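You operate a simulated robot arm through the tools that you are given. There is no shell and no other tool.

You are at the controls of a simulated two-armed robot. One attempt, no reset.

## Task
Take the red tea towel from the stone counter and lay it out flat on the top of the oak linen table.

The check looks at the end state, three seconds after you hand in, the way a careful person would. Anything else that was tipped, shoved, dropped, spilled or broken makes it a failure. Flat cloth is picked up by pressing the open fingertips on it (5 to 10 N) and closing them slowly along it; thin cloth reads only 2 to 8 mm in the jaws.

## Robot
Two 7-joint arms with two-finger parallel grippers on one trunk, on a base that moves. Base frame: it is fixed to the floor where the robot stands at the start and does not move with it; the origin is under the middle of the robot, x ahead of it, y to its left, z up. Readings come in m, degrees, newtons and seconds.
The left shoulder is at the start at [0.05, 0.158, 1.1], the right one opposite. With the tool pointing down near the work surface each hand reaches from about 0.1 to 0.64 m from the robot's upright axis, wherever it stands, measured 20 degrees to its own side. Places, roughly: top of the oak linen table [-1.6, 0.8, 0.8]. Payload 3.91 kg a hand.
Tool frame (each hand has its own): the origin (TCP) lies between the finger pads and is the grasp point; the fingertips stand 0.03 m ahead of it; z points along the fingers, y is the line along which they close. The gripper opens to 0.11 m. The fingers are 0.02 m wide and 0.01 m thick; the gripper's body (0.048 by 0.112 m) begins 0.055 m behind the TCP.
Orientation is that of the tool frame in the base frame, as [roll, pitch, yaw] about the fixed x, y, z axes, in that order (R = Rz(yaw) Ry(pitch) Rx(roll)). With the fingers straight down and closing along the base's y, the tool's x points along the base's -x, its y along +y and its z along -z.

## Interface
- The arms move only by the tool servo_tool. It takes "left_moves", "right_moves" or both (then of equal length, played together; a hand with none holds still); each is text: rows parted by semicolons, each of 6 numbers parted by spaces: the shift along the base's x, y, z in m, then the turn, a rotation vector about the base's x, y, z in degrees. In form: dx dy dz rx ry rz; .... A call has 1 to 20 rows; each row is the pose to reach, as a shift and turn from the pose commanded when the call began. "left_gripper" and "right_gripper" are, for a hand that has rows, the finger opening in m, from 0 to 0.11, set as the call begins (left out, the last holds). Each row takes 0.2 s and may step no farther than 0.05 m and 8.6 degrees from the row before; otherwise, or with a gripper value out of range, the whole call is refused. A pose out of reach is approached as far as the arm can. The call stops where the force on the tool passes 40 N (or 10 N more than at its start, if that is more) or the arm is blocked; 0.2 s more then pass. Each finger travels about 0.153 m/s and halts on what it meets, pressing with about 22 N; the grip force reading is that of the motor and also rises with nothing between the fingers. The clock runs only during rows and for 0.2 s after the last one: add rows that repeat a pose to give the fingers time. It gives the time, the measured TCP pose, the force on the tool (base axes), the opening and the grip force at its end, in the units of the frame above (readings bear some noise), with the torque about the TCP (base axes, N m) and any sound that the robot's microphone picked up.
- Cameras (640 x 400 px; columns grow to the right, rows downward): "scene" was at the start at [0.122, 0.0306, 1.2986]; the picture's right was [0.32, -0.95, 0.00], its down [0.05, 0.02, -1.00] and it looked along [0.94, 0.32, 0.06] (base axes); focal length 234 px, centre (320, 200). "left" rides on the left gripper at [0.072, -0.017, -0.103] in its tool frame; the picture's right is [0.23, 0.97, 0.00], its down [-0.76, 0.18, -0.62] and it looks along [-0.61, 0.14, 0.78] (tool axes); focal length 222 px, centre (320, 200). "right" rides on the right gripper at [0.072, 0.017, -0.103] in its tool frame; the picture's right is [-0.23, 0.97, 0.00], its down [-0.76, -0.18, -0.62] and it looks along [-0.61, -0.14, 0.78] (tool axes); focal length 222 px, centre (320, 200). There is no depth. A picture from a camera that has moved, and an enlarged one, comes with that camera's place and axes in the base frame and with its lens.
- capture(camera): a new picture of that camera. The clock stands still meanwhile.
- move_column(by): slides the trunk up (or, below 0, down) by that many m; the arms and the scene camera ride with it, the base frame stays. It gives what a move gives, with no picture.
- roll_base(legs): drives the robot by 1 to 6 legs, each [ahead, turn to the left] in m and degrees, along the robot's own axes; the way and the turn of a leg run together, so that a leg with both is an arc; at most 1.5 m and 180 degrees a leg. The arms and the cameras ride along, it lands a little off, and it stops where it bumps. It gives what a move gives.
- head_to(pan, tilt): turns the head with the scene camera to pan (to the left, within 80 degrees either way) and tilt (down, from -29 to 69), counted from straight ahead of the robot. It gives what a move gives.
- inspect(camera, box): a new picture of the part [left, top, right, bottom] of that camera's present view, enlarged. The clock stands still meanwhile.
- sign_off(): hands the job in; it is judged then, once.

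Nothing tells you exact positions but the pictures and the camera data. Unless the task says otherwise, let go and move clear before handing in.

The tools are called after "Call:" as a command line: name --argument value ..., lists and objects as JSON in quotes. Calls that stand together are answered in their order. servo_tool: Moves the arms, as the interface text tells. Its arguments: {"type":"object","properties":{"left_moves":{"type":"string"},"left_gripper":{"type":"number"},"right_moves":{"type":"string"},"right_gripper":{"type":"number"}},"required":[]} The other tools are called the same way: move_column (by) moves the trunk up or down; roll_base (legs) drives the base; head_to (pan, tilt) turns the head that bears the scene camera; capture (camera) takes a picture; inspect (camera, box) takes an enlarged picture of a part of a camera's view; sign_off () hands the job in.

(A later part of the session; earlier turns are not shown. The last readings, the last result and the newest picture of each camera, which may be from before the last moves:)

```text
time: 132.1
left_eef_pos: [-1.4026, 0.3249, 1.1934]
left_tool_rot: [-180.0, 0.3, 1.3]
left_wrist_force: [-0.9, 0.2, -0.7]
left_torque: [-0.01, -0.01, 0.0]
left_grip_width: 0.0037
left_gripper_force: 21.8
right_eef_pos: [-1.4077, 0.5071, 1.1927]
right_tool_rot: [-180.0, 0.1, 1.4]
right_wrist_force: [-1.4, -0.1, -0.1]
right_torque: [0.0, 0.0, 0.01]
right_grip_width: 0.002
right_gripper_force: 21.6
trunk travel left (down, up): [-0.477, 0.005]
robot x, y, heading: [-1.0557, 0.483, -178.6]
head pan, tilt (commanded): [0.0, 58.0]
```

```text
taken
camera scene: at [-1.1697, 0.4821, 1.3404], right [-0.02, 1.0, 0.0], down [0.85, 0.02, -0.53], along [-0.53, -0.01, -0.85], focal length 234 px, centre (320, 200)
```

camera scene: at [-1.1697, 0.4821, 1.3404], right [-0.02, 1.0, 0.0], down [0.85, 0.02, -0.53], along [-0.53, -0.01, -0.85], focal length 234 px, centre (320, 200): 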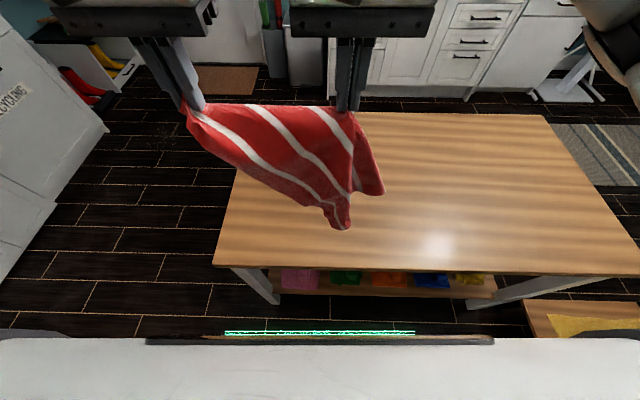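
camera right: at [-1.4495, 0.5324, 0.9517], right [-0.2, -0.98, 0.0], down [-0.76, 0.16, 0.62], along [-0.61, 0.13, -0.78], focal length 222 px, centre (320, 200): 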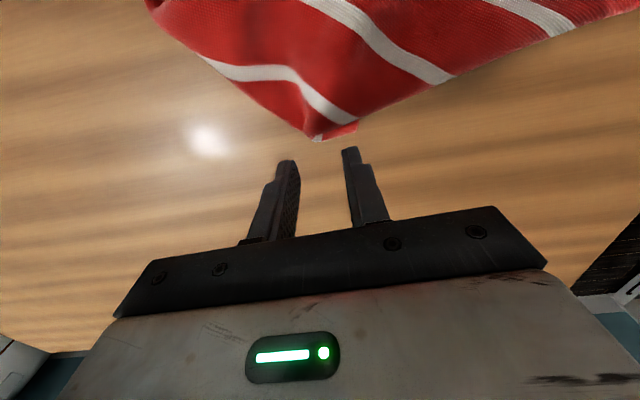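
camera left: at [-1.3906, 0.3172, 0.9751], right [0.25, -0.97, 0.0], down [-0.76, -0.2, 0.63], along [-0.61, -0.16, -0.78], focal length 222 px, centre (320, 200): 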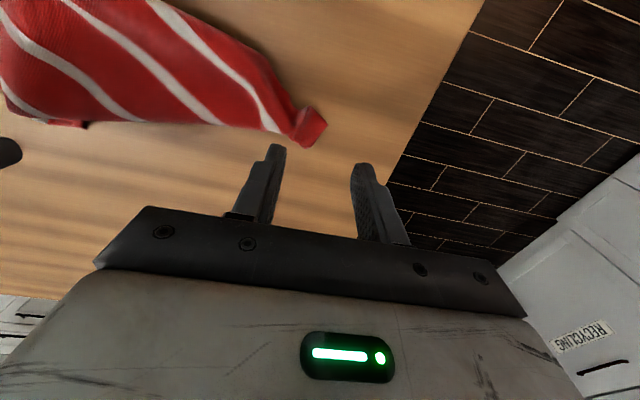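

The towel hangs but looks tapered to the right. I zoom in to understand it.

Call:
inspect --camera "scene" --box '[160, 80, 420, 250]'

Call:
capture --camera "left"

Call:
capture --camera "right"

```text
2.35 times, centred on (290, 165) of scene
camera zoom: at [-1.1697, 0.4821, 1.3404], right [-0.02, 1.0, 0.0], down [0.85, 0.02, -0.53], along [-0.53, -0.01, -0.85], focal length 551 px, centre (391, 282)
```

zoom: 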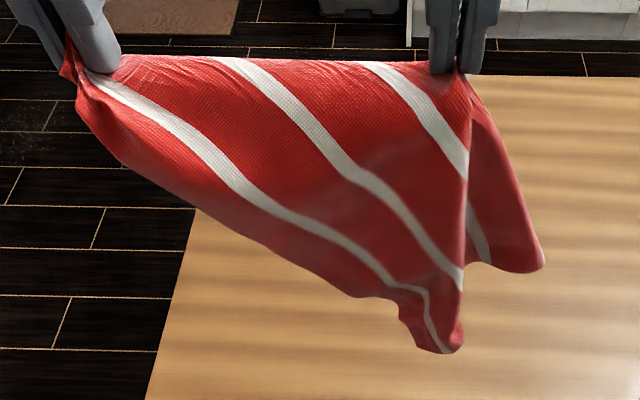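

```text
taken
camera left: at [-1.3299, 0.3435, 1.2954], right [0.25, -0.97, 0.0], down [-0.76, -0.2, 0.63], along [-0.61, -0.16, -0.78], focal length 222 px, centre (320, 200)
```

left: 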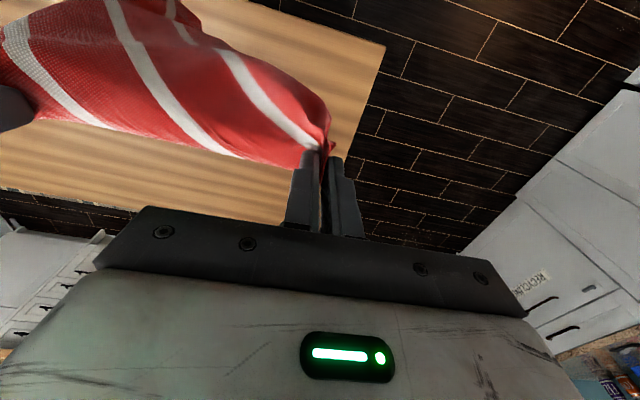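

```text
taken
camera right: at [-1.3349, 0.4911, 1.2973], right [-0.2, -0.98, 0.0], down [-0.76, 0.16, 0.62], along [-0.61, 0.13, -0.78], focal length 222 px, centre (320, 200)
```

right: 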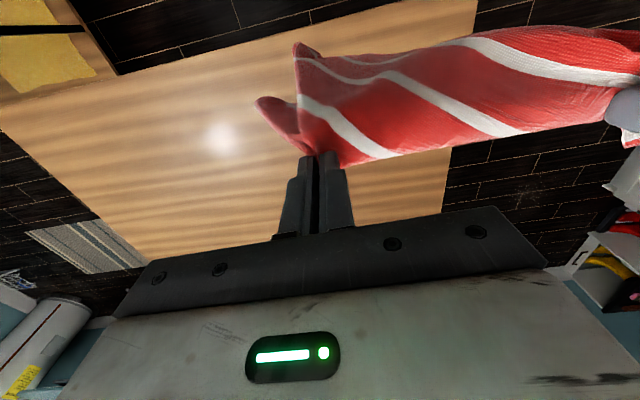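

Now it's clear: the long hem runs from the left hand down to a free corner at the bottom, which hangs just under the right hand; the right hand seems to have caught an under-layer as well. I'll lower so that this free corner rests on the table and is exposed, then re-grasp it.

Call:
servo_tool --left_moves "0 0.02 0 0 0 0; 0 0.035 0 0 0 0; 0 0.035 0 0 0 0; 0 0.035 0 0 0 0" --right_moves "0 0.02 0 0 0 0; 0 0.035 0 0 0 0; 0 0.035 0 0 0 0; 0 0.035 0 0 0 0"

Call:
move_column --by -0.08

Call:
inspect --camera "scene" --box '[160, 80, 480, 280]'

```text
time: 133.1
left_eef_pos: [-1.4045, 0.361, 1.1909]
left_tool_rot: [-180.0, 0.2, 1.4]
left_wrist_force: [-0.2, 1.2, -0.3]
left_torque: [-0.01, -0.01, 0.01]
left_grip_width: 0.0042
left_gripper_force: 21.7
right_eef_pos: [-1.4087, 0.5406, 1.193]
right_tool_rot: [179.8, 0.1, 1.2]
right_wrist_force: [-0.1, 0.6, -0.6]
right_torque: [0.0, -0.04, -0.01]
right_grip_width: 0.0021
right_gripper_force: 21.8
trunk travel left (down, up): [-0.477, 0.005]
robot x, y, heading: [-1.0577, 0.4832, -178.7]
head pan, tilt (commanded): [0.0, 58.0]
```

```text
time: 134.2
left_eef_pos: [-1.4037, 0.3607, 1.111]
left_tool_rot: [-179.9, 0.2, 1.3]
left_wrist_force: [0.0, 0.2, -0.6]
left_torque: [0.03, 0.02, 0.0]
left_grip_width: 0.0039
left_gripper_force: 22.0
right_eef_pos: [-1.4082, 0.5404, 1.1125]
right_tool_rot: [179.9, 0.0, 1.4]
right_wrist_force: [0.5, -0.4, 0.0]
right_torque: [-0.01, 0.05, 0.03]
right_grip_width: 0.0022
right_gripper_force: 21.7
trunk travel left (down, up): [-0.397, 0.085]
robot x, y, heading: [-1.0598, 0.4843, -178.4]
head pan, tilt (commanded): [0.0, 58.0]
```

```text
2.00 times, centred on (320, 180) of scene
camera zoom: at [-1.1697, 0.4821, 1.2604], right [-0.02, 1.0, 0.0], down [0.85, 0.02, -0.53], along [-0.53, -0.01, -0.85], focal length 468 px, centre (320, 240)
```

zoom: 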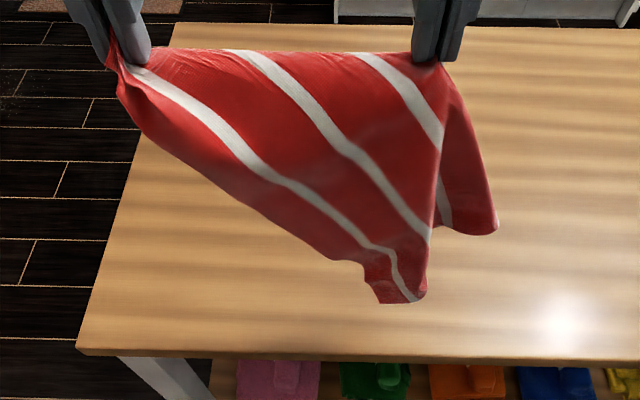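

The free corner B now touches the table at about (−1.40, 0.545). I keep it on the near side by moving both hands forward as I lower, so the rest of the cloth falls beyond it.

Call:
servo_tool --left_moves "-0.02 0 0 0 0 0; -0.04 0 0 0 0 0; -0.06 0 0 0 0 0" --right_moves "-0.02 0 0 0 0 0; -0.04 0 0 0 0 0; -0.06 0 0 0 0 0"

Call:
move_column --by -0.1

Call:
servo_tool --left_moves "-0.02 -0.015 0 0 0 0; -0.04 -0.03 0 0 0 0; -0.05 -0.04 0 0 0 0" --right_moves "-0.02 -0.015 0 0 0 0; -0.04 -0.03 0 0 0 0; -0.06 -0.04 0 0 0 0"

Call:
inspect --camera "scene" --box '[160, 80, 480, 280]'

```text
time: 135.1
left_eef_pos: [-1.4658, 0.3626, 1.1105]
left_tool_rot: [-180.0, 0.1, 1.4]
left_wrist_force: [0.4, -0.3, -0.4]
left_torque: [0.0, -0.03, 0.0]
left_grip_width: 0.0042
left_gripper_force: 21.4
right_eef_pos: [-1.469, 0.5397, 1.1134]
right_tool_rot: [-180.0, 0.0, 1.3]
right_wrist_force: [-0.3, -0.7, -0.3]
right_torque: [-0.02, -0.01, 0.02]
right_grip_width: 0.0022
right_gripper_force: 22.3
trunk travel left (down, up): [-0.397, 0.085]
robot x, y, heading: [-1.0598, 0.4869, -178.6]
head pan, tilt (commanded): [0.0, 58.0]
```

```text
time: 136.4
left_eef_pos: [-1.4627, 0.3619, 1.0105]
left_tool_rot: [-180.0, 0.2, 1.4]
left_wrist_force: [0.7, 1.0, -0.1]
left_torque: [0.0, 0.02, 0.0]
left_grip_width: 0.0038
left_gripper_force: 21.9
right_eef_pos: [-1.468, 0.5394, 1.0135]
right_tool_rot: [179.9, 0.0, 1.5]
right_wrist_force: [0.0, -0.1, -0.2]
right_torque: [-0.02, 0.02, -0.02]
right_grip_width: 0.0021
right_gripper_force: 22.5
trunk travel left (down, up): [-0.297, 0.185]
robot x, y, heading: [-1.0575, 0.4838, -178.4]
head pan, tilt (commanded): [0.0, 58.0]
```

```text
time: 137.2
left_eef_pos: [-1.5149, 0.3214, 1.0104]
left_tool_rot: [-179.9, 0.3, 1.3]
left_wrist_force: [-0.2, 0.7, -0.5]
left_torque: [0.0, 0.01, -0.02]
left_grip_width: 0.004
left_gripper_force: 22.0
right_eef_pos: [-1.5266, 0.5, 1.0143]
right_tool_rot: [-179.8, 0.1, 1.5]
right_wrist_force: [0.4, 0.1, -0.3]
right_torque: [-0.03, -0.01, 0.03]
right_grip_width: 0.0021
right_gripper_force: 22.2
trunk travel left (down, up): [-0.297, 0.185]
robot x, y, heading: [-1.0612, 0.4848, -178.5]
head pan, tilt (commanded): [0.0, 58.0]
```

```text
2.00 times, centred on (320, 180) of scene
camera zoom: at [-1.1699, 0.482, 1.1603], right [-0.02, 1.0, 0.0], down [0.85, 0.02, -0.53], along [-0.53, -0.01, -0.85], focal length 468 px, centre (320, 240)
```

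zoom: 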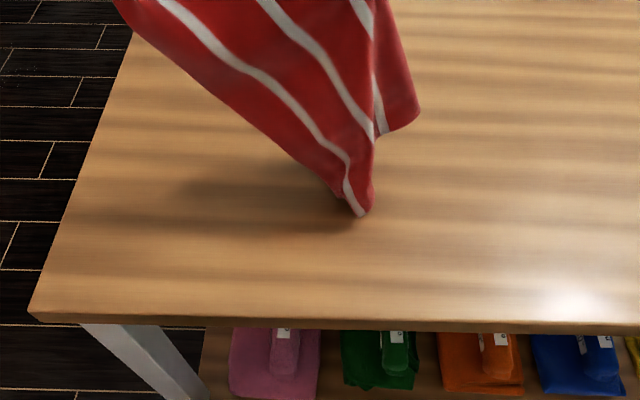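

The corner B slid a bit but stays at the near side, at about (−1.454, 0.518). I keep lowering with the trunk.

Call:
move_column --by -0.1

Call:
servo_tool --left_moves "-0.005 -0.015 0 0 0 0; -0.01 -0.03 0 0 0 0; -0.01 -0.04 0 0 0 0" --right_moves "-0.015 -0.01 0 0 0 0; -0.03 -0.02 0 0 0 0; -0.05 -0.03 0 0 0 0"

Call:
capture --camera "scene"

```text
time: 138.5
left_eef_pos: [-1.514, 0.3218, 0.9098]
left_tool_rot: [180.0, 0.2, 1.4]
left_wrist_force: [0.9, -0.4, -0.7]
left_torque: [-0.03, -0.02, 0.01]
left_grip_width: 0.004
left_gripper_force: 22.2
right_eef_pos: [-1.525, 0.5004, 0.9141]
right_tool_rot: [179.8, 0.1, 1.4]
right_wrist_force: [0.3, 0.3, 0.2]
right_torque: [-0.02, 0.0, 0.01]
right_grip_width: 0.0022
right_gripper_force: 21.9
trunk travel left (down, up): [-0.197, 0.285]
robot x, y, heading: [-1.0613, 0.4811, -178.8]
head pan, tilt (commanded): [0.0, 58.0]
```

```text
time: 139.3
left_eef_pos: [-1.5243, 0.2824, 0.9107]
left_tool_rot: [-179.9, 0.1, 1.4]
left_wrist_force: [-0.7, 2.4, -1.3]
left_torque: [0.09, 0.05, 0.0]
left_grip_width: 0.0041
left_gripper_force: 21.9
right_eef_pos: [-1.576, 0.4688, 0.9141]
right_tool_rot: [179.8, 0.1, 1.4]
right_wrist_force: [1.1, -2.2, 0.3]
right_torque: [-0.12, -0.01, 0.02]
right_grip_width: 0.0024
right_gripper_force: 22.2
trunk travel left (down, up): [-0.197, 0.285]
robot x, y, heading: [-1.0607, 0.4851, -178.5]
head pan, tilt (commanded): [0.0, 58.0]
```

```text
taken
camera scene: at [-1.1698, 0.482, 1.0603], right [-0.02, 1.0, 0.0], down [0.85, 0.02, -0.53], along [-0.53, -0.01, -0.85], focal length 234 px, centre (320, 200)
```

scene: 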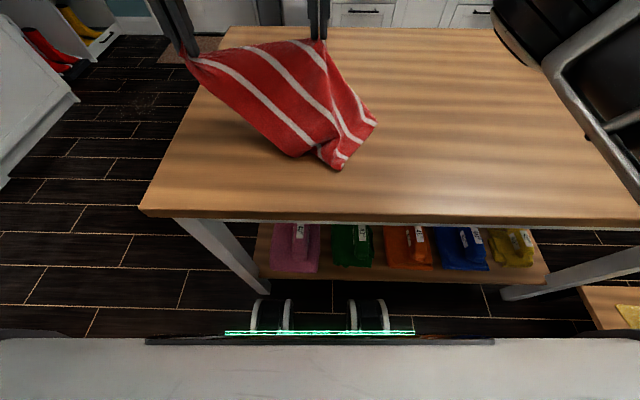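

B lies at the near side in clear view. I lower the rest of the way so the held edge is just over the table.

Call:
move_column --by -0.095

Call:
inspect --camera "scene" --box '[140, 20, 460, 220]'

Call:
capture --camera "right"

```text
time: 140.6
left_eef_pos: [-1.5239, 0.2821, 0.8164]
left_tool_rot: [-180.0, 0.2, 1.4]
left_wrist_force: [-0.8, 2.1, 0.8]
left_torque: [0.04, 0.05, 0.03]
left_grip_width: 0.0039
left_gripper_force: 22.2
right_eef_pos: [-1.5764, 0.4682, 0.8191]
right_tool_rot: [179.8, 0.1, 1.4]
right_wrist_force: [0.2, -1.8, 0.3]
right_torque: [-0.06, 0.0, 0.02]
right_grip_width: 0.0022
right_gripper_force: 22.6
trunk travel left (down, up): [-0.102, 0.38]
robot x, y, heading: [-1.0593, 0.4817, -178.7]
head pan, tilt (commanded): [0.0, 58.0]
```

```text
2.00 times, centred on (300, 120) of scene
camera zoom: at [-1.1697, 0.4821, 0.9654], right [-0.02, 1.0, 0.0], down [0.85, 0.02, -0.53], along [-0.53, -0.01, -0.85], focal length 468 px, centre (360, 360)
```

zoom: 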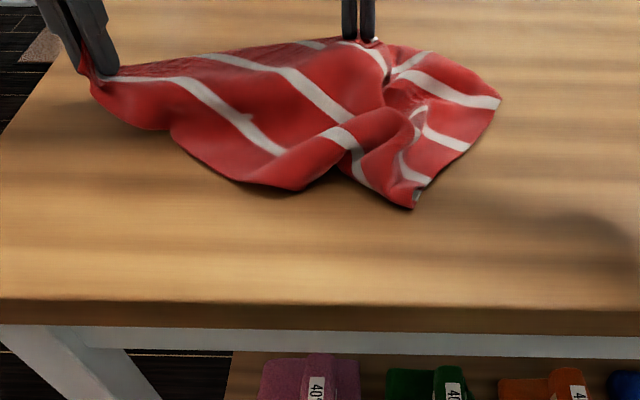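

```text
taken
camera right: at [-1.5034, 0.4543, 0.9239], right [-0.2, -0.98, 0.0], down [-0.76, 0.16, 0.62], along [-0.61, 0.13, -0.78], focal length 222 px, centre (320, 200)
```

right: 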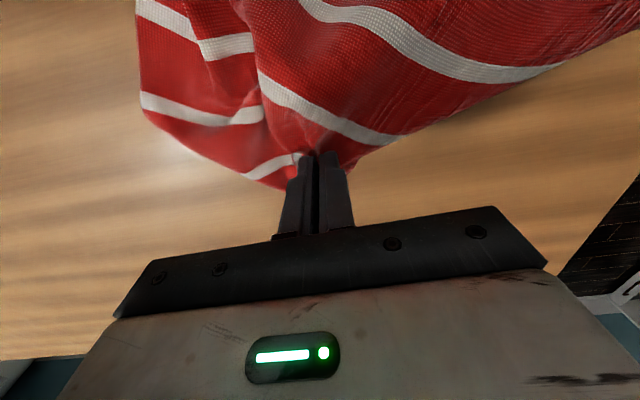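

The towel is far better spread: left hand holds A, and corner B lies clear at about (−1.42, 0.512). I release the right hand and bring it over B.

Call:
servo_tool --right_moves "0 0 0 0 0 0; 0 0 0 0 0 0; 0 0 0.02 0 0 0; 0.02 0 0.05 0 0 0; 0.05 0.01 0.07 0 0 0; 0.09 0.02 0.07 0 0 0; 0.12 0.03 0.06 0 0 0; 0.14 0.032 0.05 0 0 0; 0.14 0.032 0.05 0 0 0" --right_gripper 0.035

Call:
inspect --camera "right" --box '[160, 0, 480, 200]'

Call:
inspect --camera "scene" --box '[140, 20, 460, 220]'

```text
time: 142.6
left_eef_pos: [-1.5235, 0.2823, 0.8155]
left_tool_rot: [-180.0, 0.2, 1.5]
left_wrist_force: [0.2, 0.6, 0.2]
left_torque: [0.0, 0.01, 0.0]
left_grip_width: 0.004
left_gripper_force: 22.2
right_eef_pos: [-1.4319, 0.5011, 0.8711]
right_tool_rot: [179.9, 0.2, 1.4]
right_wrist_force: [-0.7, -0.3, 1.2]
right_torque: [-0.02, 0.0, -0.01]
right_grip_width: 0.0348
right_gripper_force: 0.1
trunk travel left (down, up): [-0.102, 0.38]
robot x, y, heading: [-1.0607, 0.4825, -178.4]
head pan, tilt (commanded): [0.0, 58.0]
```

```text
2.00 times, centred on (320, 100) of right
camera zoom: at [-1.361, 0.4865, 0.9758], right [-0.2, -0.98, 0.0], down [-0.76, 0.16, 0.62], along [-0.61, 0.13, -0.78], focal length 444 px, centre (320, 400)
```

zoom: 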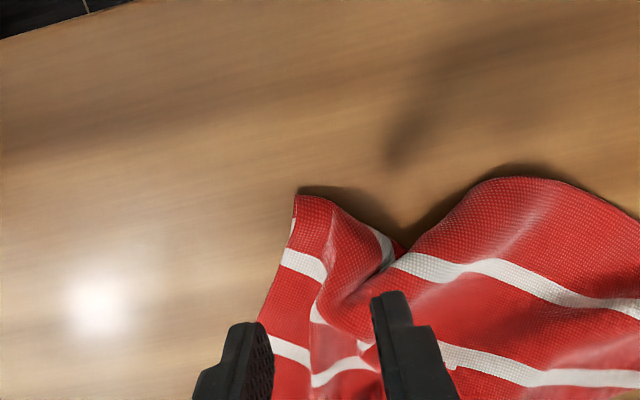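

```text
2.00 times, centred on (300, 120) of scene
camera zoom: at [-1.1698, 0.4821, 0.9653], right [-0.02, 1.0, 0.0], down [0.85, 0.02, -0.53], along [-0.53, -0.01, -0.85], focal length 468 px, centre (360, 360)
```

zoom: 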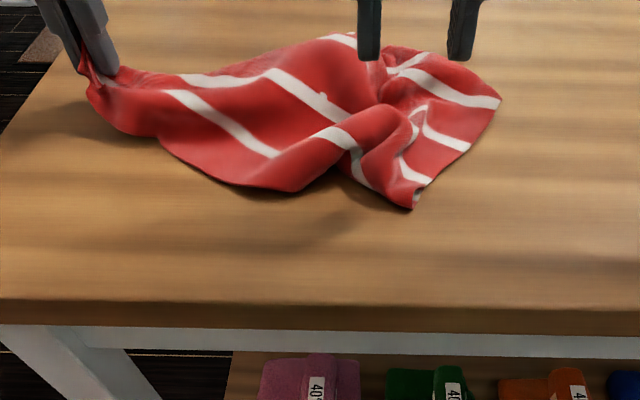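

B is clear at about (−1.41, 0.508). I lower the right hand onto it, just inside the corner.

Call:
servo_tool --right_moves "0.002 -0.003 -0.02 0 0 0; 0.004 -0.005 -0.04 0 0 0; 0.004 -0.005 -0.055 0 0 0; 0.004 -0.005 -0.065 0 0 0; 0.004 -0.005 -0.072 0 0 0; 0.004 -0.005 -0.075 0 0 0" --right_gripper 0.032

Call:
inspect --camera "right" --box '[160, 0, 480, 200]'

```text
time: 144.0
left_eef_pos: [-1.5247, 0.2819, 0.8167]
left_tool_rot: [180.0, 0.2, 1.4]
left_wrist_force: [0.6, -0.3, 0.4]
left_torque: [0.02, 0.01, 0.02]
left_grip_width: 0.004
left_gripper_force: 22.2
right_eef_pos: [-1.4318, 0.4965, 0.7934]
right_tool_rot: [179.8, 0.1, 1.3]
right_wrist_force: [0.5, 0.4, -0.2]
right_torque: [-0.05, -0.02, 0.0]
right_grip_width: 0.0317
right_gripper_force: 0.0
trunk travel left (down, up): [-0.102, 0.38]
robot x, y, heading: [-1.0585, 0.4818, -178.9]
head pan, tilt (commanded): [0.0, 58.0]
```

```text
2.00 times, centred on (320, 100) of right
camera zoom: at [-1.3598, 0.4814, 0.8989], right [-0.2, -0.98, 0.0], down [-0.77, 0.16, 0.62], along [-0.61, 0.13, -0.78], focal length 444 px, centre (320, 400)
```

zoom: 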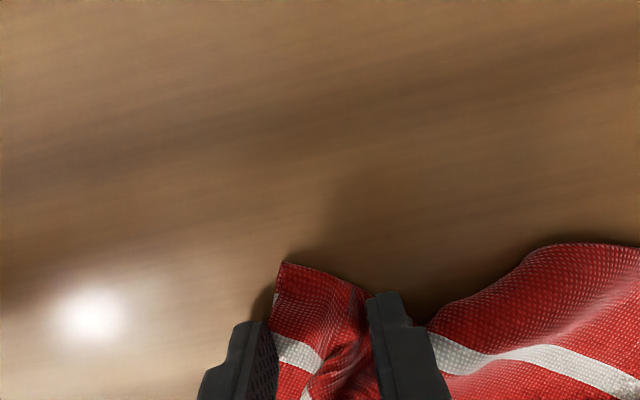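

The fingers straddle the corner lobe of cloth. I go down a touch to make contact, then close slowly.

Call:
servo_tool --right_moves "0 0 -0.001 0 0 0; 0 0 -0.002 0 0 0; 0 0 -0.0028 0 0 0; 0 0 -0.0028 0 0 0"

```text
time: 145.0
left_eef_pos: [-1.5234, 0.2825, 0.8164]
left_tool_rot: [-180.0, 0.1, 1.5]
left_wrist_force: [0.0, 0.3, -1.1]
left_torque: [-0.02, 0.06, 0.04]
left_grip_width: 0.004
left_gripper_force: 22.0
right_eef_pos: [-1.43, 0.4962, 0.793]
right_tool_rot: [179.9, 0.1, 1.3]
right_wrist_force: [-1.1, 1.3, 9.9]
right_torque: [0.16, 0.11, 0.04]
right_grip_width: 0.0322
right_gripper_force: 0.1
trunk travel left (down, up): [-0.102, 0.38]
robot x, y, heading: [-1.0596, 0.4827, -178.4]
head pan, tilt (commanded): [0.0, 58.0]
```

Call:
servo_tool --right_moves "0 0 0 0 0 0; 0 0 0 0 0 0" --right_gripper 0.027

Call:
servo_tool --right_moves "0 0 0 0 0 0; 0 0 0 0 0 0" --right_gripper 0.022

Call:
servo_tool --right_moves "0 0 0 0 0 0; 0 0 0 0 0 0" --right_gripper 0.017

Call:
servo_tool --right_moves "0 0 0 0 0 0; 0 0 0 0 0 0" --right_gripper 0.012

Call:
inspect --camera "right" --box '[160, 0, 480, 200]'

```text
time: 145.6
left_eef_pos: [-1.5245, 0.2821, 0.8155]
left_tool_rot: [180.0, 0.1, 1.4]
left_wrist_force: [-0.2, 0.7, 0.3]
left_torque: [0.02, -0.03, 0.0]
left_grip_width: 0.0041
left_gripper_force: 22.2
right_eef_pos: [-1.4297, 0.4962, 0.7925]
right_tool_rot: [179.9, 0.2, 1.4]
right_wrist_force: [-1.2, -2.0, 12.7]
right_torque: [0.05, 0.04, 0.0]
right_grip_width: 0.026
right_gripper_force: 0.1
trunk travel left (down, up): [-0.102, 0.38]
robot x, y, heading: [-1.0593, 0.4838, -178.8]
head pan, tilt (commanded): [0.0, 58.0]
```

```text
time: 146.2
left_eef_pos: [-1.5232, 0.2809, 0.8171]
left_tool_rot: [179.9, 0.3, 1.4]
left_wrist_force: [-0.3, -0.7, 0.5]
left_torque: [0.02, 0.03, 0.01]
left_grip_width: 0.0039
left_gripper_force: 21.9
right_eef_pos: [-1.4304, 0.4969, 0.7922]
right_tool_rot: [179.8, 0.3, 1.4]
right_wrist_force: [-0.6, -2.1, 16.0]
right_torque: [0.09, 0.08, -0.01]
right_grip_width: 0.0208
right_gripper_force: 0.0
trunk travel left (down, up): [-0.102, 0.38]
robot x, y, heading: [-1.0606, 0.4861, -178.8]
head pan, tilt (commanded): [0.0, 58.0]
```

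```text
time: 146.8
left_eef_pos: [-1.523, 0.2831, 0.8166]
left_tool_rot: [180.0, 0.2, 1.3]
left_wrist_force: [0.1, 0.3, 0.5]
left_torque: [0.0, 0.0, 0.01]
left_grip_width: 0.0041
left_gripper_force: 21.6
right_eef_pos: [-1.4308, 0.4964, 0.7927]
right_tool_rot: [179.9, 0.2, 1.4]
right_wrist_force: [-0.4, -3.1, 16.1]
right_torque: [0.04, 0.11, 0.01]
right_grip_width: 0.0158
right_gripper_force: 0.0
trunk travel left (down, up): [-0.102, 0.38]
robot x, y, heading: [-1.0594, 0.484, -178.4]
head pan, tilt (commanded): [0.0, 58.0]
```

```text
time: 147.4
left_eef_pos: [-1.5241, 0.2823, 0.8163]
left_tool_rot: [-179.9, 0.3, 1.4]
left_wrist_force: [-0.7, 0.5, -0.7]
left_torque: [0.02, 0.0, 0.0]
left_grip_width: 0.0039
left_gripper_force: 22.0
right_eef_pos: [-1.4311, 0.4966, 0.791]
right_tool_rot: [179.9, 0.2, 1.3]
right_wrist_force: [-0.4, -2.0, 18.5]
right_torque: [0.05, 0.06, 0.0]
right_grip_width: 0.0106
right_gripper_force: 0.1
trunk travel left (down, up): [-0.102, 0.38]
robot x, y, heading: [-1.0594, 0.4813, -178.5]
head pan, tilt (commanded): [0.0, 58.0]
```

```text
2.00 times, centred on (320, 100) of right
camera zoom: at [-1.3584, 0.4809, 0.8967], right [-0.2, -0.98, 0.0], down [-0.76, 0.16, 0.63], along [-0.61, 0.13, -0.78], focal length 444 px, centre (320, 400)
```

zoom: 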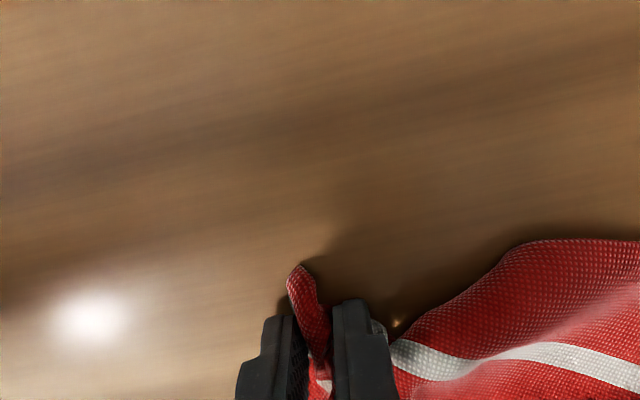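

The corner lobe is between the fingers. I close fully, easing off the downward force.

Call:
servo_tool --right_moves "0 0 0.0008 0 0 0; 0 0 0.001 0 0 0" --right_gripper 0.006

Call:
servo_tool --right_moves "0 0 0 0 0 0; 0 0 0 0 0 0; 0 0 0 0 0 0; 0 0 0 0 0 0" --right_gripper 0.0

Call:
servo_tool --right_moves "0 0 0.01 0 0 0; 0 0 0.03 0 0 0; 0 0 0.05 0 0 0; 0 0 0.05 0 0 0"

Call:
capture --camera "scene"

Call:
capture --camera "right"

```text
time: 148.0
left_eef_pos: [-1.5246, 0.2814, 0.816]
left_tool_rot: [179.9, 0.2, 1.4]
left_wrist_force: [-0.7, 0.5, -0.1]
left_torque: [-0.01, -0.02, 0.01]
left_grip_width: 0.0041
left_gripper_force: 22.4
right_eef_pos: [-1.4306, 0.4964, 0.7925]
right_tool_rot: [179.9, 0.0, 1.4]
right_wrist_force: [-0.6, -1.3, 9.8]
right_torque: [0.01, -0.01, 0.02]
right_grip_width: 0.0063
right_gripper_force: 0.5
trunk travel left (down, up): [-0.102, 0.38]
robot x, y, heading: [-1.0574, 0.4815, -178.5]
head pan, tilt (commanded): [0.0, 58.0]
```

```text
time: 149.0
left_eef_pos: [-1.5244, 0.2823, 0.8155]
left_tool_rot: [180.0, 0.1, 1.5]
left_wrist_force: [-0.1, 0.4, 0.3]
left_torque: [0.0, 0.01, -0.01]
left_grip_width: 0.0043
left_gripper_force: 22.2
right_eef_pos: [-1.432, 0.4962, 0.792]
right_tool_rot: [-179.9, 0.0, 1.4]
right_wrist_force: [1.2, -0.3, 4.2]
right_torque: [0.01, -0.01, 0.0]
right_grip_width: 0.0033
right_gripper_force: 22.1
trunk travel left (down, up): [-0.102, 0.38]
robot x, y, heading: [-1.0607, 0.4869, -178.5]
head pan, tilt (commanded): [0.0, 58.0]
```

```text
time: 150.0
left_eef_pos: [-1.5233, 0.2818, 0.8175]
left_tool_rot: [180.0, 0.2, 1.5]
left_wrist_force: [-0.7, 0.0, -0.5]
left_torque: [-0.02, 0.01, -0.01]
left_grip_width: 0.0038
left_gripper_force: 21.9
right_eef_pos: [-1.4328, 0.4948, 0.8432]
right_tool_rot: [-179.9, 0.1, 1.2]
right_wrist_force: [-0.4, -0.8, 0.7]
right_torque: [0.01, -0.05, 0.01]
right_grip_width: 0.0033
right_gripper_force: 21.9
trunk travel left (down, up): [-0.102, 0.38]
robot x, y, heading: [-1.0577, 0.4827, -178.8]
head pan, tilt (commanded): [0.0, 58.0]
```

```text
taken
camera scene: at [-1.1698, 0.4821, 0.9653], right [-0.02, 1.0, 0.0], down [0.85, 0.02, -0.53], along [-0.53, -0.01, -0.85], focal length 234 px, centre (320, 200)
```

scene: 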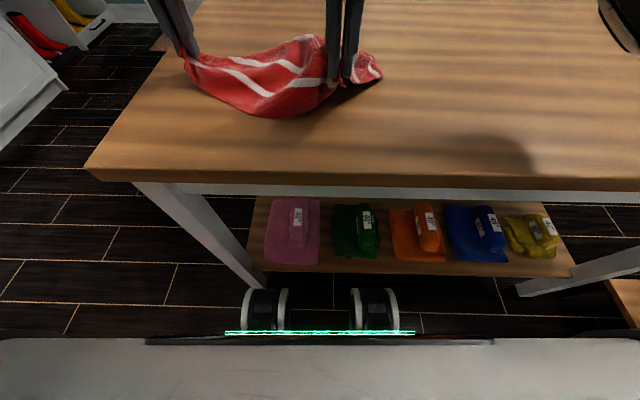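

```text
taken
camera right: at [-1.3597, 0.4806, 0.9476], right [-0.2, -0.98, 0.0], down [-0.77, 0.16, 0.62], along [-0.61, 0.13, -0.78], focal length 222 px, centre (320, 200)
```

right: 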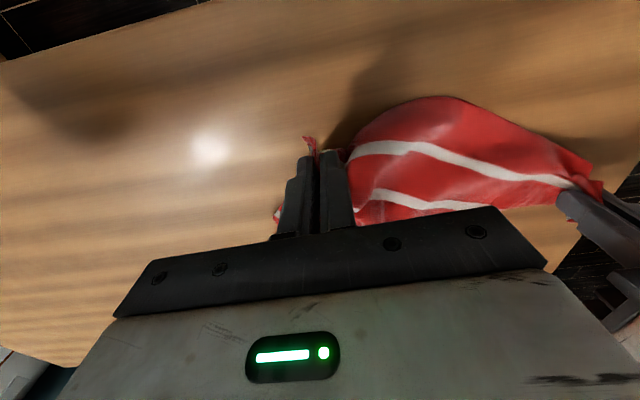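

Both ends of the long hem are now held. I raise the trunk and then spread the hands so the towel hangs straight.

Call:
move_column --by 0.25

Call:
servo_tool --left_moves "0.02 0.01 0 0 0 0; 0.05 0.02 0 0 0 0; 0.08 0.03 0.01 0 0 0; 0.1 0.04 0.02 0 0 0; 0.12 0.04 0.03 0 0 0; 0.12 0.04 0.03 0 0 0; 0.12 0.04 0.03 0 0 0" --right_moves "0.005 0.03 0 0 0 0; 0.01 0.06 0 0 0 0; 0.02 0.09 0 0 0 0; 0.03 0.12 0 0 0 0; 0.03 0.135 0 0 0 0; 0.03 0.14 0.005 0 0 0; 0.03 0.14 0.005 0 0 0"

Call:
capture --camera "scene"

```text
time: 152.6
left_eef_pos: [-1.5253, 0.2812, 1.0653]
left_tool_rot: [-180.0, 0.2, 1.4]
left_wrist_force: [0.0, -0.6, -0.1]
left_torque: [-0.02, -0.01, -0.04]
left_grip_width: 0.0039
left_gripper_force: 22.0
right_eef_pos: [-1.4321, 0.4968, 1.0921]
right_tool_rot: [180.0, 0.1, 1.3]
right_wrist_force: [-0.2, -0.3, 0.6]
right_torque: [0.03, -0.02, -0.01]
right_grip_width: 0.0032
right_gripper_force: 22.1
trunk travel left (down, up): [-0.352, 0.13]
robot x, y, heading: [-1.0604, 0.4807, -178.7]
head pan, tilt (commanded): [0.0, 58.0]
```

```text
time: 154.2
left_eef_pos: [-1.406, 0.3238, 1.0963]
left_tool_rot: [-179.5, 0.4, 1.3]
left_wrist_force: [-1.0, 33.0, -0.1]
left_torque: [0.96, 0.03, 0.15]
left_grip_width: 0.0049
left_gripper_force: 22.2
right_eef_pos: [-1.4009, 0.6328, 1.0986]
right_tool_rot: [179.2, 0.1, 1.5]
right_wrist_force: [0.8, -32.7, -0.4]
right_torque: [-0.88, -0.03, 0.28]
right_grip_width: 0.0034
right_gripper_force: 21.7
trunk travel left (down, up): [-0.352, 0.13]
robot x, y, heading: [-1.0579, 0.4803, -178.7]
head pan, tilt (commanded): [0.0, 58.0]
```

```text
taken
camera scene: at [-1.1698, 0.4821, 1.2153], right [-0.02, 1.0, 0.0], down [0.85, 0.02, -0.53], along [-0.53, -0.01, -0.85], focal length 234 px, centre (320, 200)
```

scene: 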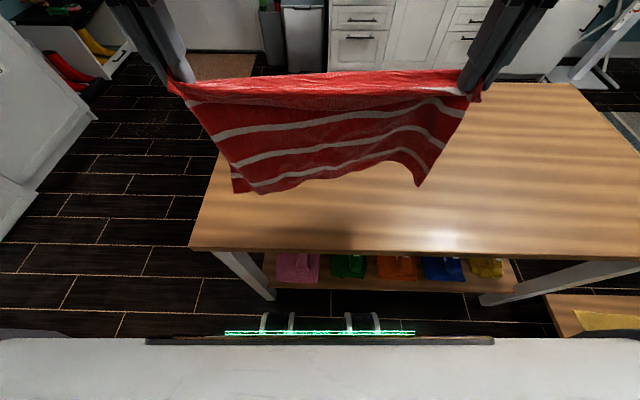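

The towel now hangs straight from the long hem, but the hem is too taut (33 N). I bring the hands together at once.

Call:
servo_tool --left_moves "0 0.004 0 0 0 0; 0 0.008 0 0 0 0; 0 0.01 0 0 0 0; 0 0.01 0 0 0 0; 0 0.01 0 0 0 0" --right_moves "0 -0.004 0 0 0 0; 0 -0.008 0 0 0 0; 0 -0.012 0 0 0 0; 0 -0.012 0 0 0 0; 0 -0.012 0 0 0 0"

Call:
inspect --camera "scene" --box '[150, 50, 510, 275]'

Call:
capture --camera "left"

Call:
capture --camera "right"

```text
time: 155.4
left_eef_pos: [-1.4046, 0.3321, 1.0952]
left_tool_rot: [180.0, 0.1, 1.5]
left_wrist_force: [-1.1, 4.9, 0.5]
left_torque: [0.19, 0.01, 0.02]
left_grip_width: 0.0039
left_gripper_force: 22.2
right_eef_pos: [-1.4026, 0.6228, 1.0972]
right_tool_rot: [179.9, 0.1, 1.3]
right_wrist_force: [0.9, -6.2, -1.1]
right_torque: [-0.17, -0.02, 0.05]
right_grip_width: 0.0029
right_gripper_force: 22.0
trunk travel left (down, up): [-0.352, 0.13]
robot x, y, heading: [-1.0602, 0.4831, -178.6]
head pan, tilt (commanded): [0.0, 58.0]
```

```text
1.78 times, centred on (330, 162) of scene
camera zoom: at [-1.1698, 0.4821, 1.2153], right [-0.02, 1.0, 0.0], down [0.85, 0.02, -0.53], along [-0.53, -0.01, -0.85], focal length 416 px, centre (302, 267)
```

zoom: 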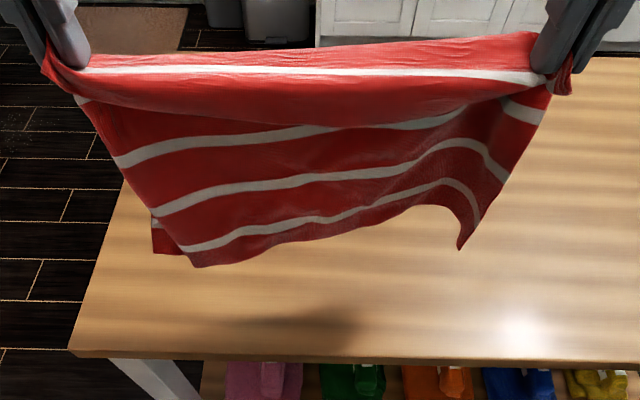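

```text
taken
camera left: at [-1.3318, 0.3499, 1.1978], right [0.25, -0.97, 0.0], down [-0.76, -0.2, 0.63], along [-0.61, -0.16, -0.78], focal length 222 px, centre (320, 200)
```

left: 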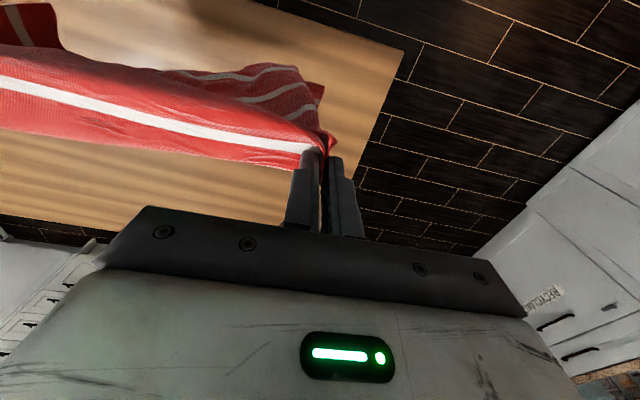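

```text
taken
camera right: at [-1.3298, 0.608, 1.2023], right [-0.2, -0.98, 0.0], down [-0.76, 0.16, 0.62], along [-0.61, 0.13, -0.78], focal length 222 px, centre (320, 200)
```

right: 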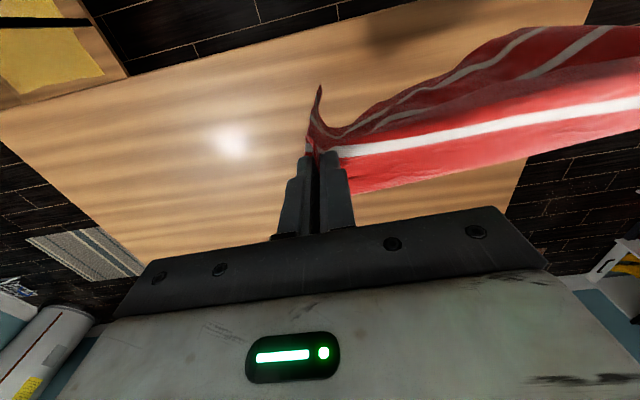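

The hem is the taut top line and the rest hangs below it, which is what I want. I slacken the hem slightly and reach forward in careful steps with growing tilt, watching for any out-of-reach warning.

Call:
servo_tool --left_moves "-0.02 -0.002 -0.005 0 4 0; -0.04 -0.004 -0.01 0 8 0; -0.06 -0.006 -0.015 0 12 0; -0.08 -0.007 -0.02 0 16 0; -0.1 -0.007 -0.025 0 20 0; -0.1 -0.007 -0.025 0 20 0" --right_moves "-0.02 -0.006 -0.005 0 4 0; -0.04 -0.012 -0.01 0 8 0; -0.06 -0.015 -0.015 0 12 0; -0.08 -0.018 -0.02 0 16 0; -0.1 -0.018 -0.025 0 20 0; -0.1 -0.018 -0.025 0 20 0"

```text
time: 156.8
left_eef_pos: [-1.5051, 0.3253, 1.071]
left_tool_rot: [-179.5, 20.2, 1.5]
left_wrist_force: [-0.6, -0.2, -0.4]
left_torque: [-0.02, 0.04, 0.0]
left_grip_width: 0.004
left_gripper_force: 22.1
right_eef_pos: [-1.5025, 0.6046, 1.0727]
right_tool_rot: [-179.6, 20.1, 1.6]
right_wrist_force: [-0.6, -0.8, -0.4]
right_torque: [0.01, -0.04, 0.01]
right_grip_width: 0.003
right_gripper_force: 21.5
trunk travel left (down, up): [-0.352, 0.13]
robot x, y, heading: [-1.0587, 0.4792, -178.6]
head pan, tilt (commanded): [0.0, 58.0]
```

No warnings, and the grip holds. I continue forward in small steps with more tilt.

Call:
servo_tool --left_moves "-0.015 -0.002 0 0 3 0; -0.03 -0.004 0 0 6 0; -0.04 -0.006 0 0 9 0; -0.05 -0.008 0 0 12 0; -0.05 -0.008 0 0 12 0" --right_moves "-0.015 -0.002 0 0 3 0; -0.03 -0.004 0 0 6 0; -0.04 -0.006 0 0 9 0; -0.05 -0.008 0 0 12 0; -0.05 -0.008 0 0 12 0"

```text
time: 158.0
left_eef_pos: [-1.5559, 0.3165, 1.0704]
left_tool_rot: [-179.0, 32.1, 1.6]
left_wrist_force: [-0.1, 0.6, 0.6]
left_torque: [0.01, 0.01, 0.02]
left_grip_width: 0.0039
left_gripper_force: 21.8
right_eef_pos: [-1.5532, 0.5971, 1.0723]
right_tool_rot: [-179.2, 32.1, 1.6]
right_wrist_force: [0.2, -0.3, 0.1]
right_torque: [0.03, -0.05, 0.01]
right_grip_width: 0.0033
right_gripper_force: 21.9
trunk travel left (down, up): [-0.352, 0.13]
robot x, y, heading: [-1.0581, 0.4837, -178.7]
head pan, tilt (commanded): [0.0, 58.0]
```

Call:
servo_tool --left_moves "-0.01 0 0 0 3 0; -0.02 0 0 0 6 0; -0.03 0 0 0 9 0; -0.03 0 0 0 9 0" --right_moves "-0.01 0 0 0 3 0; -0.02 0 0 0 6 0; -0.03 0 0 0 9 0; -0.03 0 0 0 9 0"

Call:
capture --camera "scene"

```text
time: 159.0
left_eef_pos: [-1.5852, 0.3169, 1.0708]
left_tool_rot: [-178.8, 41.2, 1.8]
left_wrist_force: [0.8, 1.5, -0.9]
left_torque: [0.0, 0.02, 0.01]
left_grip_width: 0.0039
left_gripper_force: 21.7
right_eef_pos: [-1.5828, 0.5975, 1.0726]
right_tool_rot: [-179.0, 41.1, 1.9]
right_wrist_force: [0.2, -0.3, -0.2]
right_torque: [0.04, -0.02, 0.03]
right_grip_width: 0.0034
right_gripper_force: 21.7
trunk travel left (down, up): [-0.352, 0.13]
robot x, y, heading: [-1.0578, 0.4806, -178.6]
head pan, tilt (commanded): [0.0, 58.0]
```

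```text
taken
camera scene: at [-1.1698, 0.4821, 1.2153], right [-0.02, 1.0, 0.0], down [0.85, 0.02, -0.53], along [-0.53, -0.01, -0.85], focal length 234 px, centre (320, 200)
```

scene: 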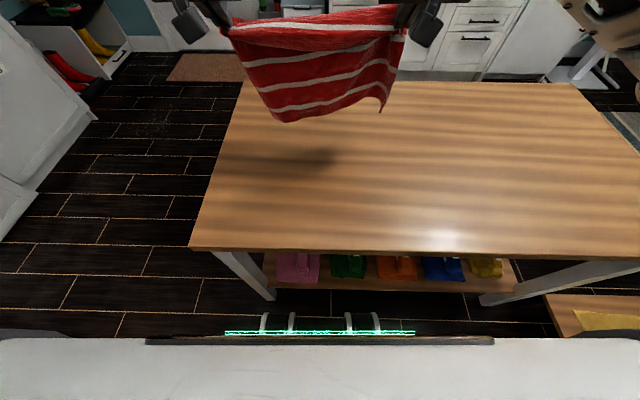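

Still no warnings at x −1.585. I go a bit further in small steps.

Call:
servo_tool --left_moves "-0.01 0 0 0 3 0; -0.02 0 0 0 6 0; -0.03 0 0 0 9 0; -0.03 0 0 0 9 0" --right_moves "-0.01 0 0 0 3 0; -0.02 0 0 0 6 0; -0.03 0 0 0 9 0; -0.03 0 0 0 9 0"

```text
time: 160.0
left_eef_pos: [-1.6155, 0.3166, 1.0723]
left_tool_rot: [-178.3, 50.2, 2.1]
left_wrist_force: [0.4, 0.5, 0.4]
left_torque: [0.04, 0.04, -0.02]
left_grip_width: 0.004
left_gripper_force: 22.1
right_eef_pos: [-1.6119, 0.599, 1.0712]
right_tool_rot: [-178.5, 50.1, 2.1]
right_wrist_force: [-0.3, -0.4, 0.0]
right_torque: [0.02, 0.0, 0.04]
right_grip_width: 0.0031
right_gripper_force: 21.7
trunk travel left (down, up): [-0.352, 0.13]
robot x, y, heading: [-1.0546, 0.4835, -178.7]
head pan, tilt (commanded): [0.0, 58.0]
```

Call:
servo_tool --left_moves "-0.01 0 0 0 2 0; -0.02 0 0 0 4 0; -0.03 0 0 0 6 0; -0.03 0 0 0 6 0" --right_moves "-0.01 0 0 0 2 0; -0.02 0 0 0 4 0; -0.03 0 0 0 6 0; -0.03 0 0 0 6 0"

Call:
capture --camera "scene"

```text
time: 161.0
left_eef_pos: [-1.645, 0.3166, 1.0709]
left_tool_rot: [-178.0, 56.1, 2.6]
left_wrist_force: [0.2, 0.6, 0.1]
left_torque: [0.01, 0.01, -0.02]
left_grip_width: 0.0039
left_gripper_force: 21.5
right_eef_pos: [-1.6429, 0.598, 1.0719]
right_tool_rot: [-178.1, 56.1, 2.4]
right_wrist_force: [-0.4, -1.3, -0.1]
right_torque: [0.02, 0.01, 0.04]
right_grip_width: 0.0028
right_gripper_force: 21.8
trunk travel left (down, up): [-0.352, 0.13]
robot x, y, heading: [-1.0584, 0.4876, -178.2]
head pan, tilt (commanded): [0.0, 58.0]
```

```text
taken
camera scene: at [-1.1698, 0.4821, 1.2153], right [-0.02, 1.0, 0.0], down [0.85, 0.02, -0.53], along [-0.53, -0.01, -0.85], focal length 234 px, centre (320, 200)
```

scene: 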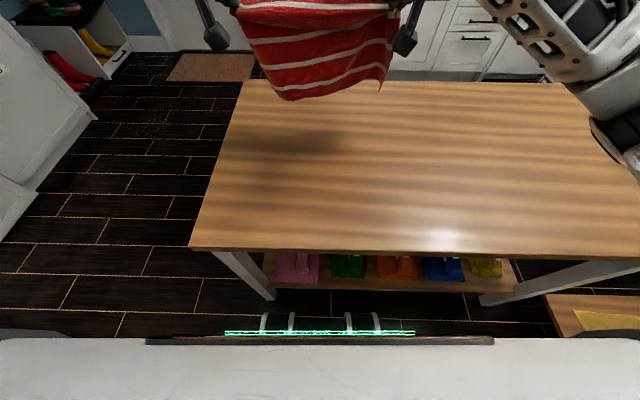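

The hands now hold the hem at x ≈ −1.66 with no warnings. I take one more small step and tilt the head to watch the touch-down.

Call:
servo_tool --left_moves "-0.01 0 0 0 2 0; -0.02 0 0 0 4 0; -0.025 0 0 0 4 0; -0.025 0 0 0 4 0" --right_moves "-0.01 0 0 0 2 0; -0.02 0 0 0 4 0; -0.025 0 0 0 4 0; -0.025 0 0 0 4 0"

Call:
head_to --pan 0 --tilt 42

Call:
capture --camera "scene"

Call:
inspect --camera "scene" --box '[180, 60, 460, 235]'

```text
time: 162.0
left_eef_pos: [-1.6702, 0.3159, 1.0707]
left_tool_rot: [-177.6, 60.1, 2.7]
left_wrist_force: [-0.2, 0.0, -0.8]
left_torque: [0.04, -0.03, 0.02]
left_grip_width: 0.0037
left_gripper_force: 21.9
right_eef_pos: [-1.6668, 0.5983, 1.0731]
right_tool_rot: [-177.7, 59.9, 2.7]
right_wrist_force: [-0.7, -0.7, -0.2]
right_torque: [-0.03, -0.02, 0.03]
right_grip_width: 0.0029
right_gripper_force: 22.1
trunk travel left (down, up): [-0.352, 0.13]
robot x, y, heading: [-1.0588, 0.4852, -178.4]
head pan, tilt (commanded): [0.0, 58.0]
```

```text
time: 162.8
left_eef_pos: [-1.6715, 0.317, 1.0714]
left_tool_rot: [-177.6, 60.0, 2.9]
left_wrist_force: [0.1, 0.7, -0.3]
left_torque: [0.01, 0.0, 0.03]
left_grip_width: 0.004
left_gripper_force: 22.5
right_eef_pos: [-1.6676, 0.5976, 1.0727]
right_tool_rot: [-177.6, 60.0, 2.8]
right_wrist_force: [0.4, -1.0, -0.1]
right_torque: [-0.04, 0.01, 0.07]
right_grip_width: 0.0031
right_gripper_force: 21.8
trunk travel left (down, up): [-0.352, 0.13]
robot x, y, heading: [-1.0588, 0.4854, -178.8]
head pan, tilt (commanded): [0.0, 42.0]
```

```text
taken
camera scene: at [-1.1845, 0.4817, 1.2367], right [-0.02, 1.0, 0.0], down [0.67, 0.02, -0.74], along [-0.74, -0.02, -0.67], focal length 234 px, centre (320, 200)
```

scene: 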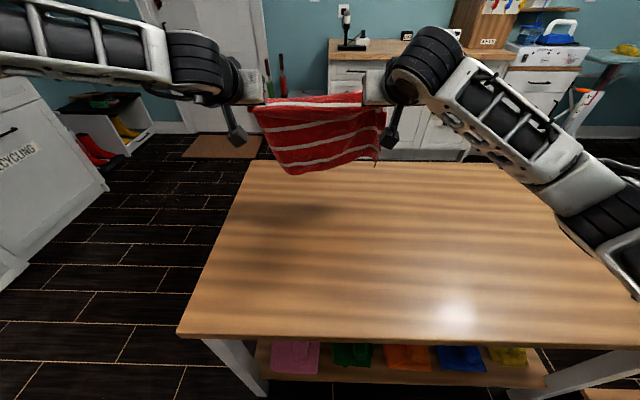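

```text
2.29 times, centred on (320, 148) of scene
camera zoom: at [-1.1845, 0.4817, 1.2367], right [-0.02, 1.0, 0.0], down [0.67, 0.02, -0.74], along [-0.74, -0.02, -0.67], focal length 535 px, centre (320, 320)
```

zoom: 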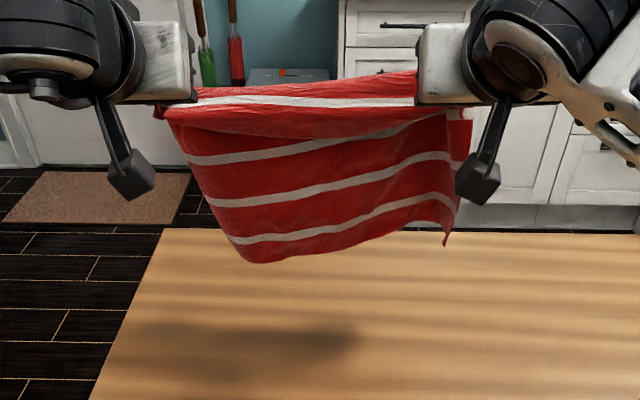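

The towel hangs well over the table, with a small pleat below the hem that I can smooth later. I lower with the trunk until the far hem is about to touch.

Call:
move_column --by -0.1

Call:
inspect --camera "scene" --box '[180, 20, 460, 195]'

```text
time: 164.1
left_eef_pos: [-1.6705, 0.3164, 0.9715]
left_tool_rot: [-177.6, 60.1, 2.7]
left_wrist_force: [0.2, 0.8, 0.9]
left_torque: [0.01, 0.0, -0.01]
left_grip_width: 0.0039
left_gripper_force: 21.7
right_eef_pos: [-1.667, 0.5982, 0.9735]
right_tool_rot: [-177.7, 60.0, 2.7]
right_wrist_force: [-0.2, -1.6, 0.1]
right_torque: [-0.02, 0.02, 0.04]
right_grip_width: 0.0032
right_gripper_force: 22.2
trunk travel left (down, up): [-0.252, 0.23]
robot x, y, heading: [-1.0599, 0.4842, -178.6]
head pan, tilt (commanded): [0.0, 42.0]
```

```text
2.29 times, centred on (320, 108) of scene
camera zoom: at [-1.1844, 0.4818, 1.1368], right [-0.02, 1.0, 0.0], down [0.67, 0.02, -0.74], along [-0.74, -0.02, -0.67], focal length 535 px, centre (320, 411)
```

zoom: 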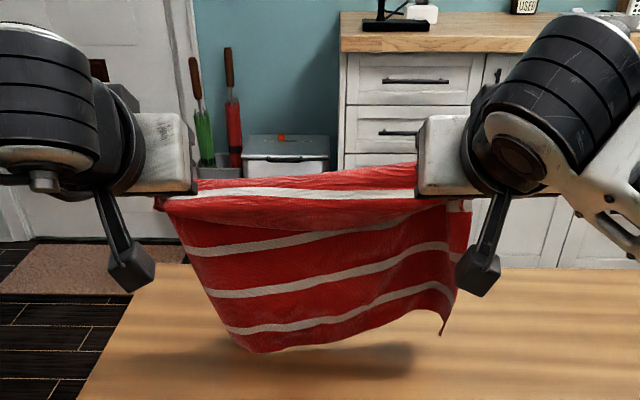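

The hem is almost touching. I lower 3 cm more, then alternate pulling back and lowering so the towel lays out towards me.

Call:
move_column --by -0.03

Call:
servo_tool --left_moves "0.015 0 0 0 -3 0; 0.03 0 0 0 -6 0" --right_moves "0.015 0 0 0 -3 0; 0.03 0 0 0 -6 0"

Call:
move_column --by -0.035

Call:
inspect --camera "scene" --box '[180, 20, 460, 195]'

```text
time: 164.8
left_eef_pos: [-1.67, 0.3169, 0.94]
left_tool_rot: [-177.6, 60.0, 2.7]
left_wrist_force: [0.5, 1.3, -0.6]
left_torque: [0.04, 0.01, -0.01]
left_grip_width: 0.004
left_gripper_force: 22.1
right_eef_pos: [-1.6672, 0.5984, 0.9428]
right_tool_rot: [-177.7, 60.1, 2.7]
right_wrist_force: [-1.0, -1.5, 0.6]
right_torque: [-0.01, 0.0, 0.04]
right_grip_width: 0.0033
right_gripper_force: 22.2
trunk travel left (down, up): [-0.222, 0.26]
robot x, y, heading: [-1.0585, 0.481, -178.6]
head pan, tilt (commanded): [0.0, 42.0]
```

```text
time: 165.4
left_eef_pos: [-1.6397, 0.3181, 0.9405]
left_tool_rot: [-178.1, 54.2, 2.3]
left_wrist_force: [-0.6, 0.6, -0.1]
left_torque: [0.0, 0.02, -0.03]
left_grip_width: 0.0041
left_gripper_force: 22.0
right_eef_pos: [-1.6371, 0.5986, 0.9426]
right_tool_rot: [-178.2, 53.9, 2.3]
right_wrist_force: [0.1, -1.3, -0.4]
right_torque: [-0.01, -0.01, 0.04]
right_grip_width: 0.0032
right_gripper_force: 22.3
trunk travel left (down, up): [-0.222, 0.26]
robot x, y, heading: [-1.0603, 0.4819, -178.5]
head pan, tilt (commanded): [0.0, 42.0]
```

```text
time: 166.2
left_eef_pos: [-1.6386, 0.3172, 0.9078]
left_tool_rot: [-178.1, 54.0, 2.4]
left_wrist_force: [-0.2, 0.9, 0.0]
left_torque: [-0.04, 0.01, 0.01]
left_grip_width: 0.004
left_gripper_force: 21.6
right_eef_pos: [-1.6384, 0.5989, 0.9085]
right_tool_rot: [-178.3, 53.9, 2.3]
right_wrist_force: [0.9, -1.4, 0.3]
right_torque: [0.01, 0.01, 0.04]
right_grip_width: 0.0032
right_gripper_force: 21.9
trunk travel left (down, up): [-0.187, 0.295]
robot x, y, heading: [-1.0591, 0.484, -178.6]
head pan, tilt (commanded): [0.0, 42.0]
```

```text
2.29 times, centred on (320, 108) of scene
camera zoom: at [-1.1844, 0.4818, 1.0718], right [-0.02, 1.0, 0.0], down [0.67, 0.02, -0.74], along [-0.74, -0.02, -0.67], focal length 535 px, centre (320, 411)
```

zoom: 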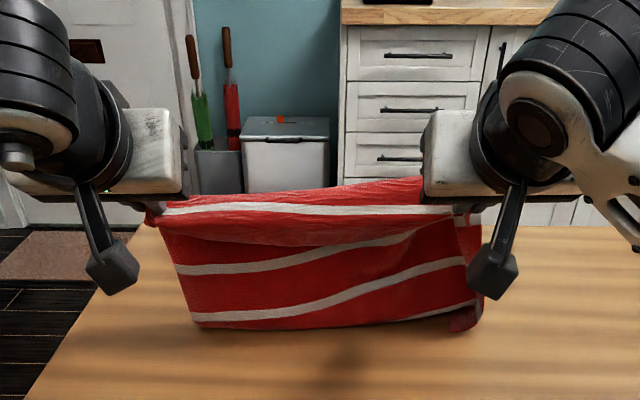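

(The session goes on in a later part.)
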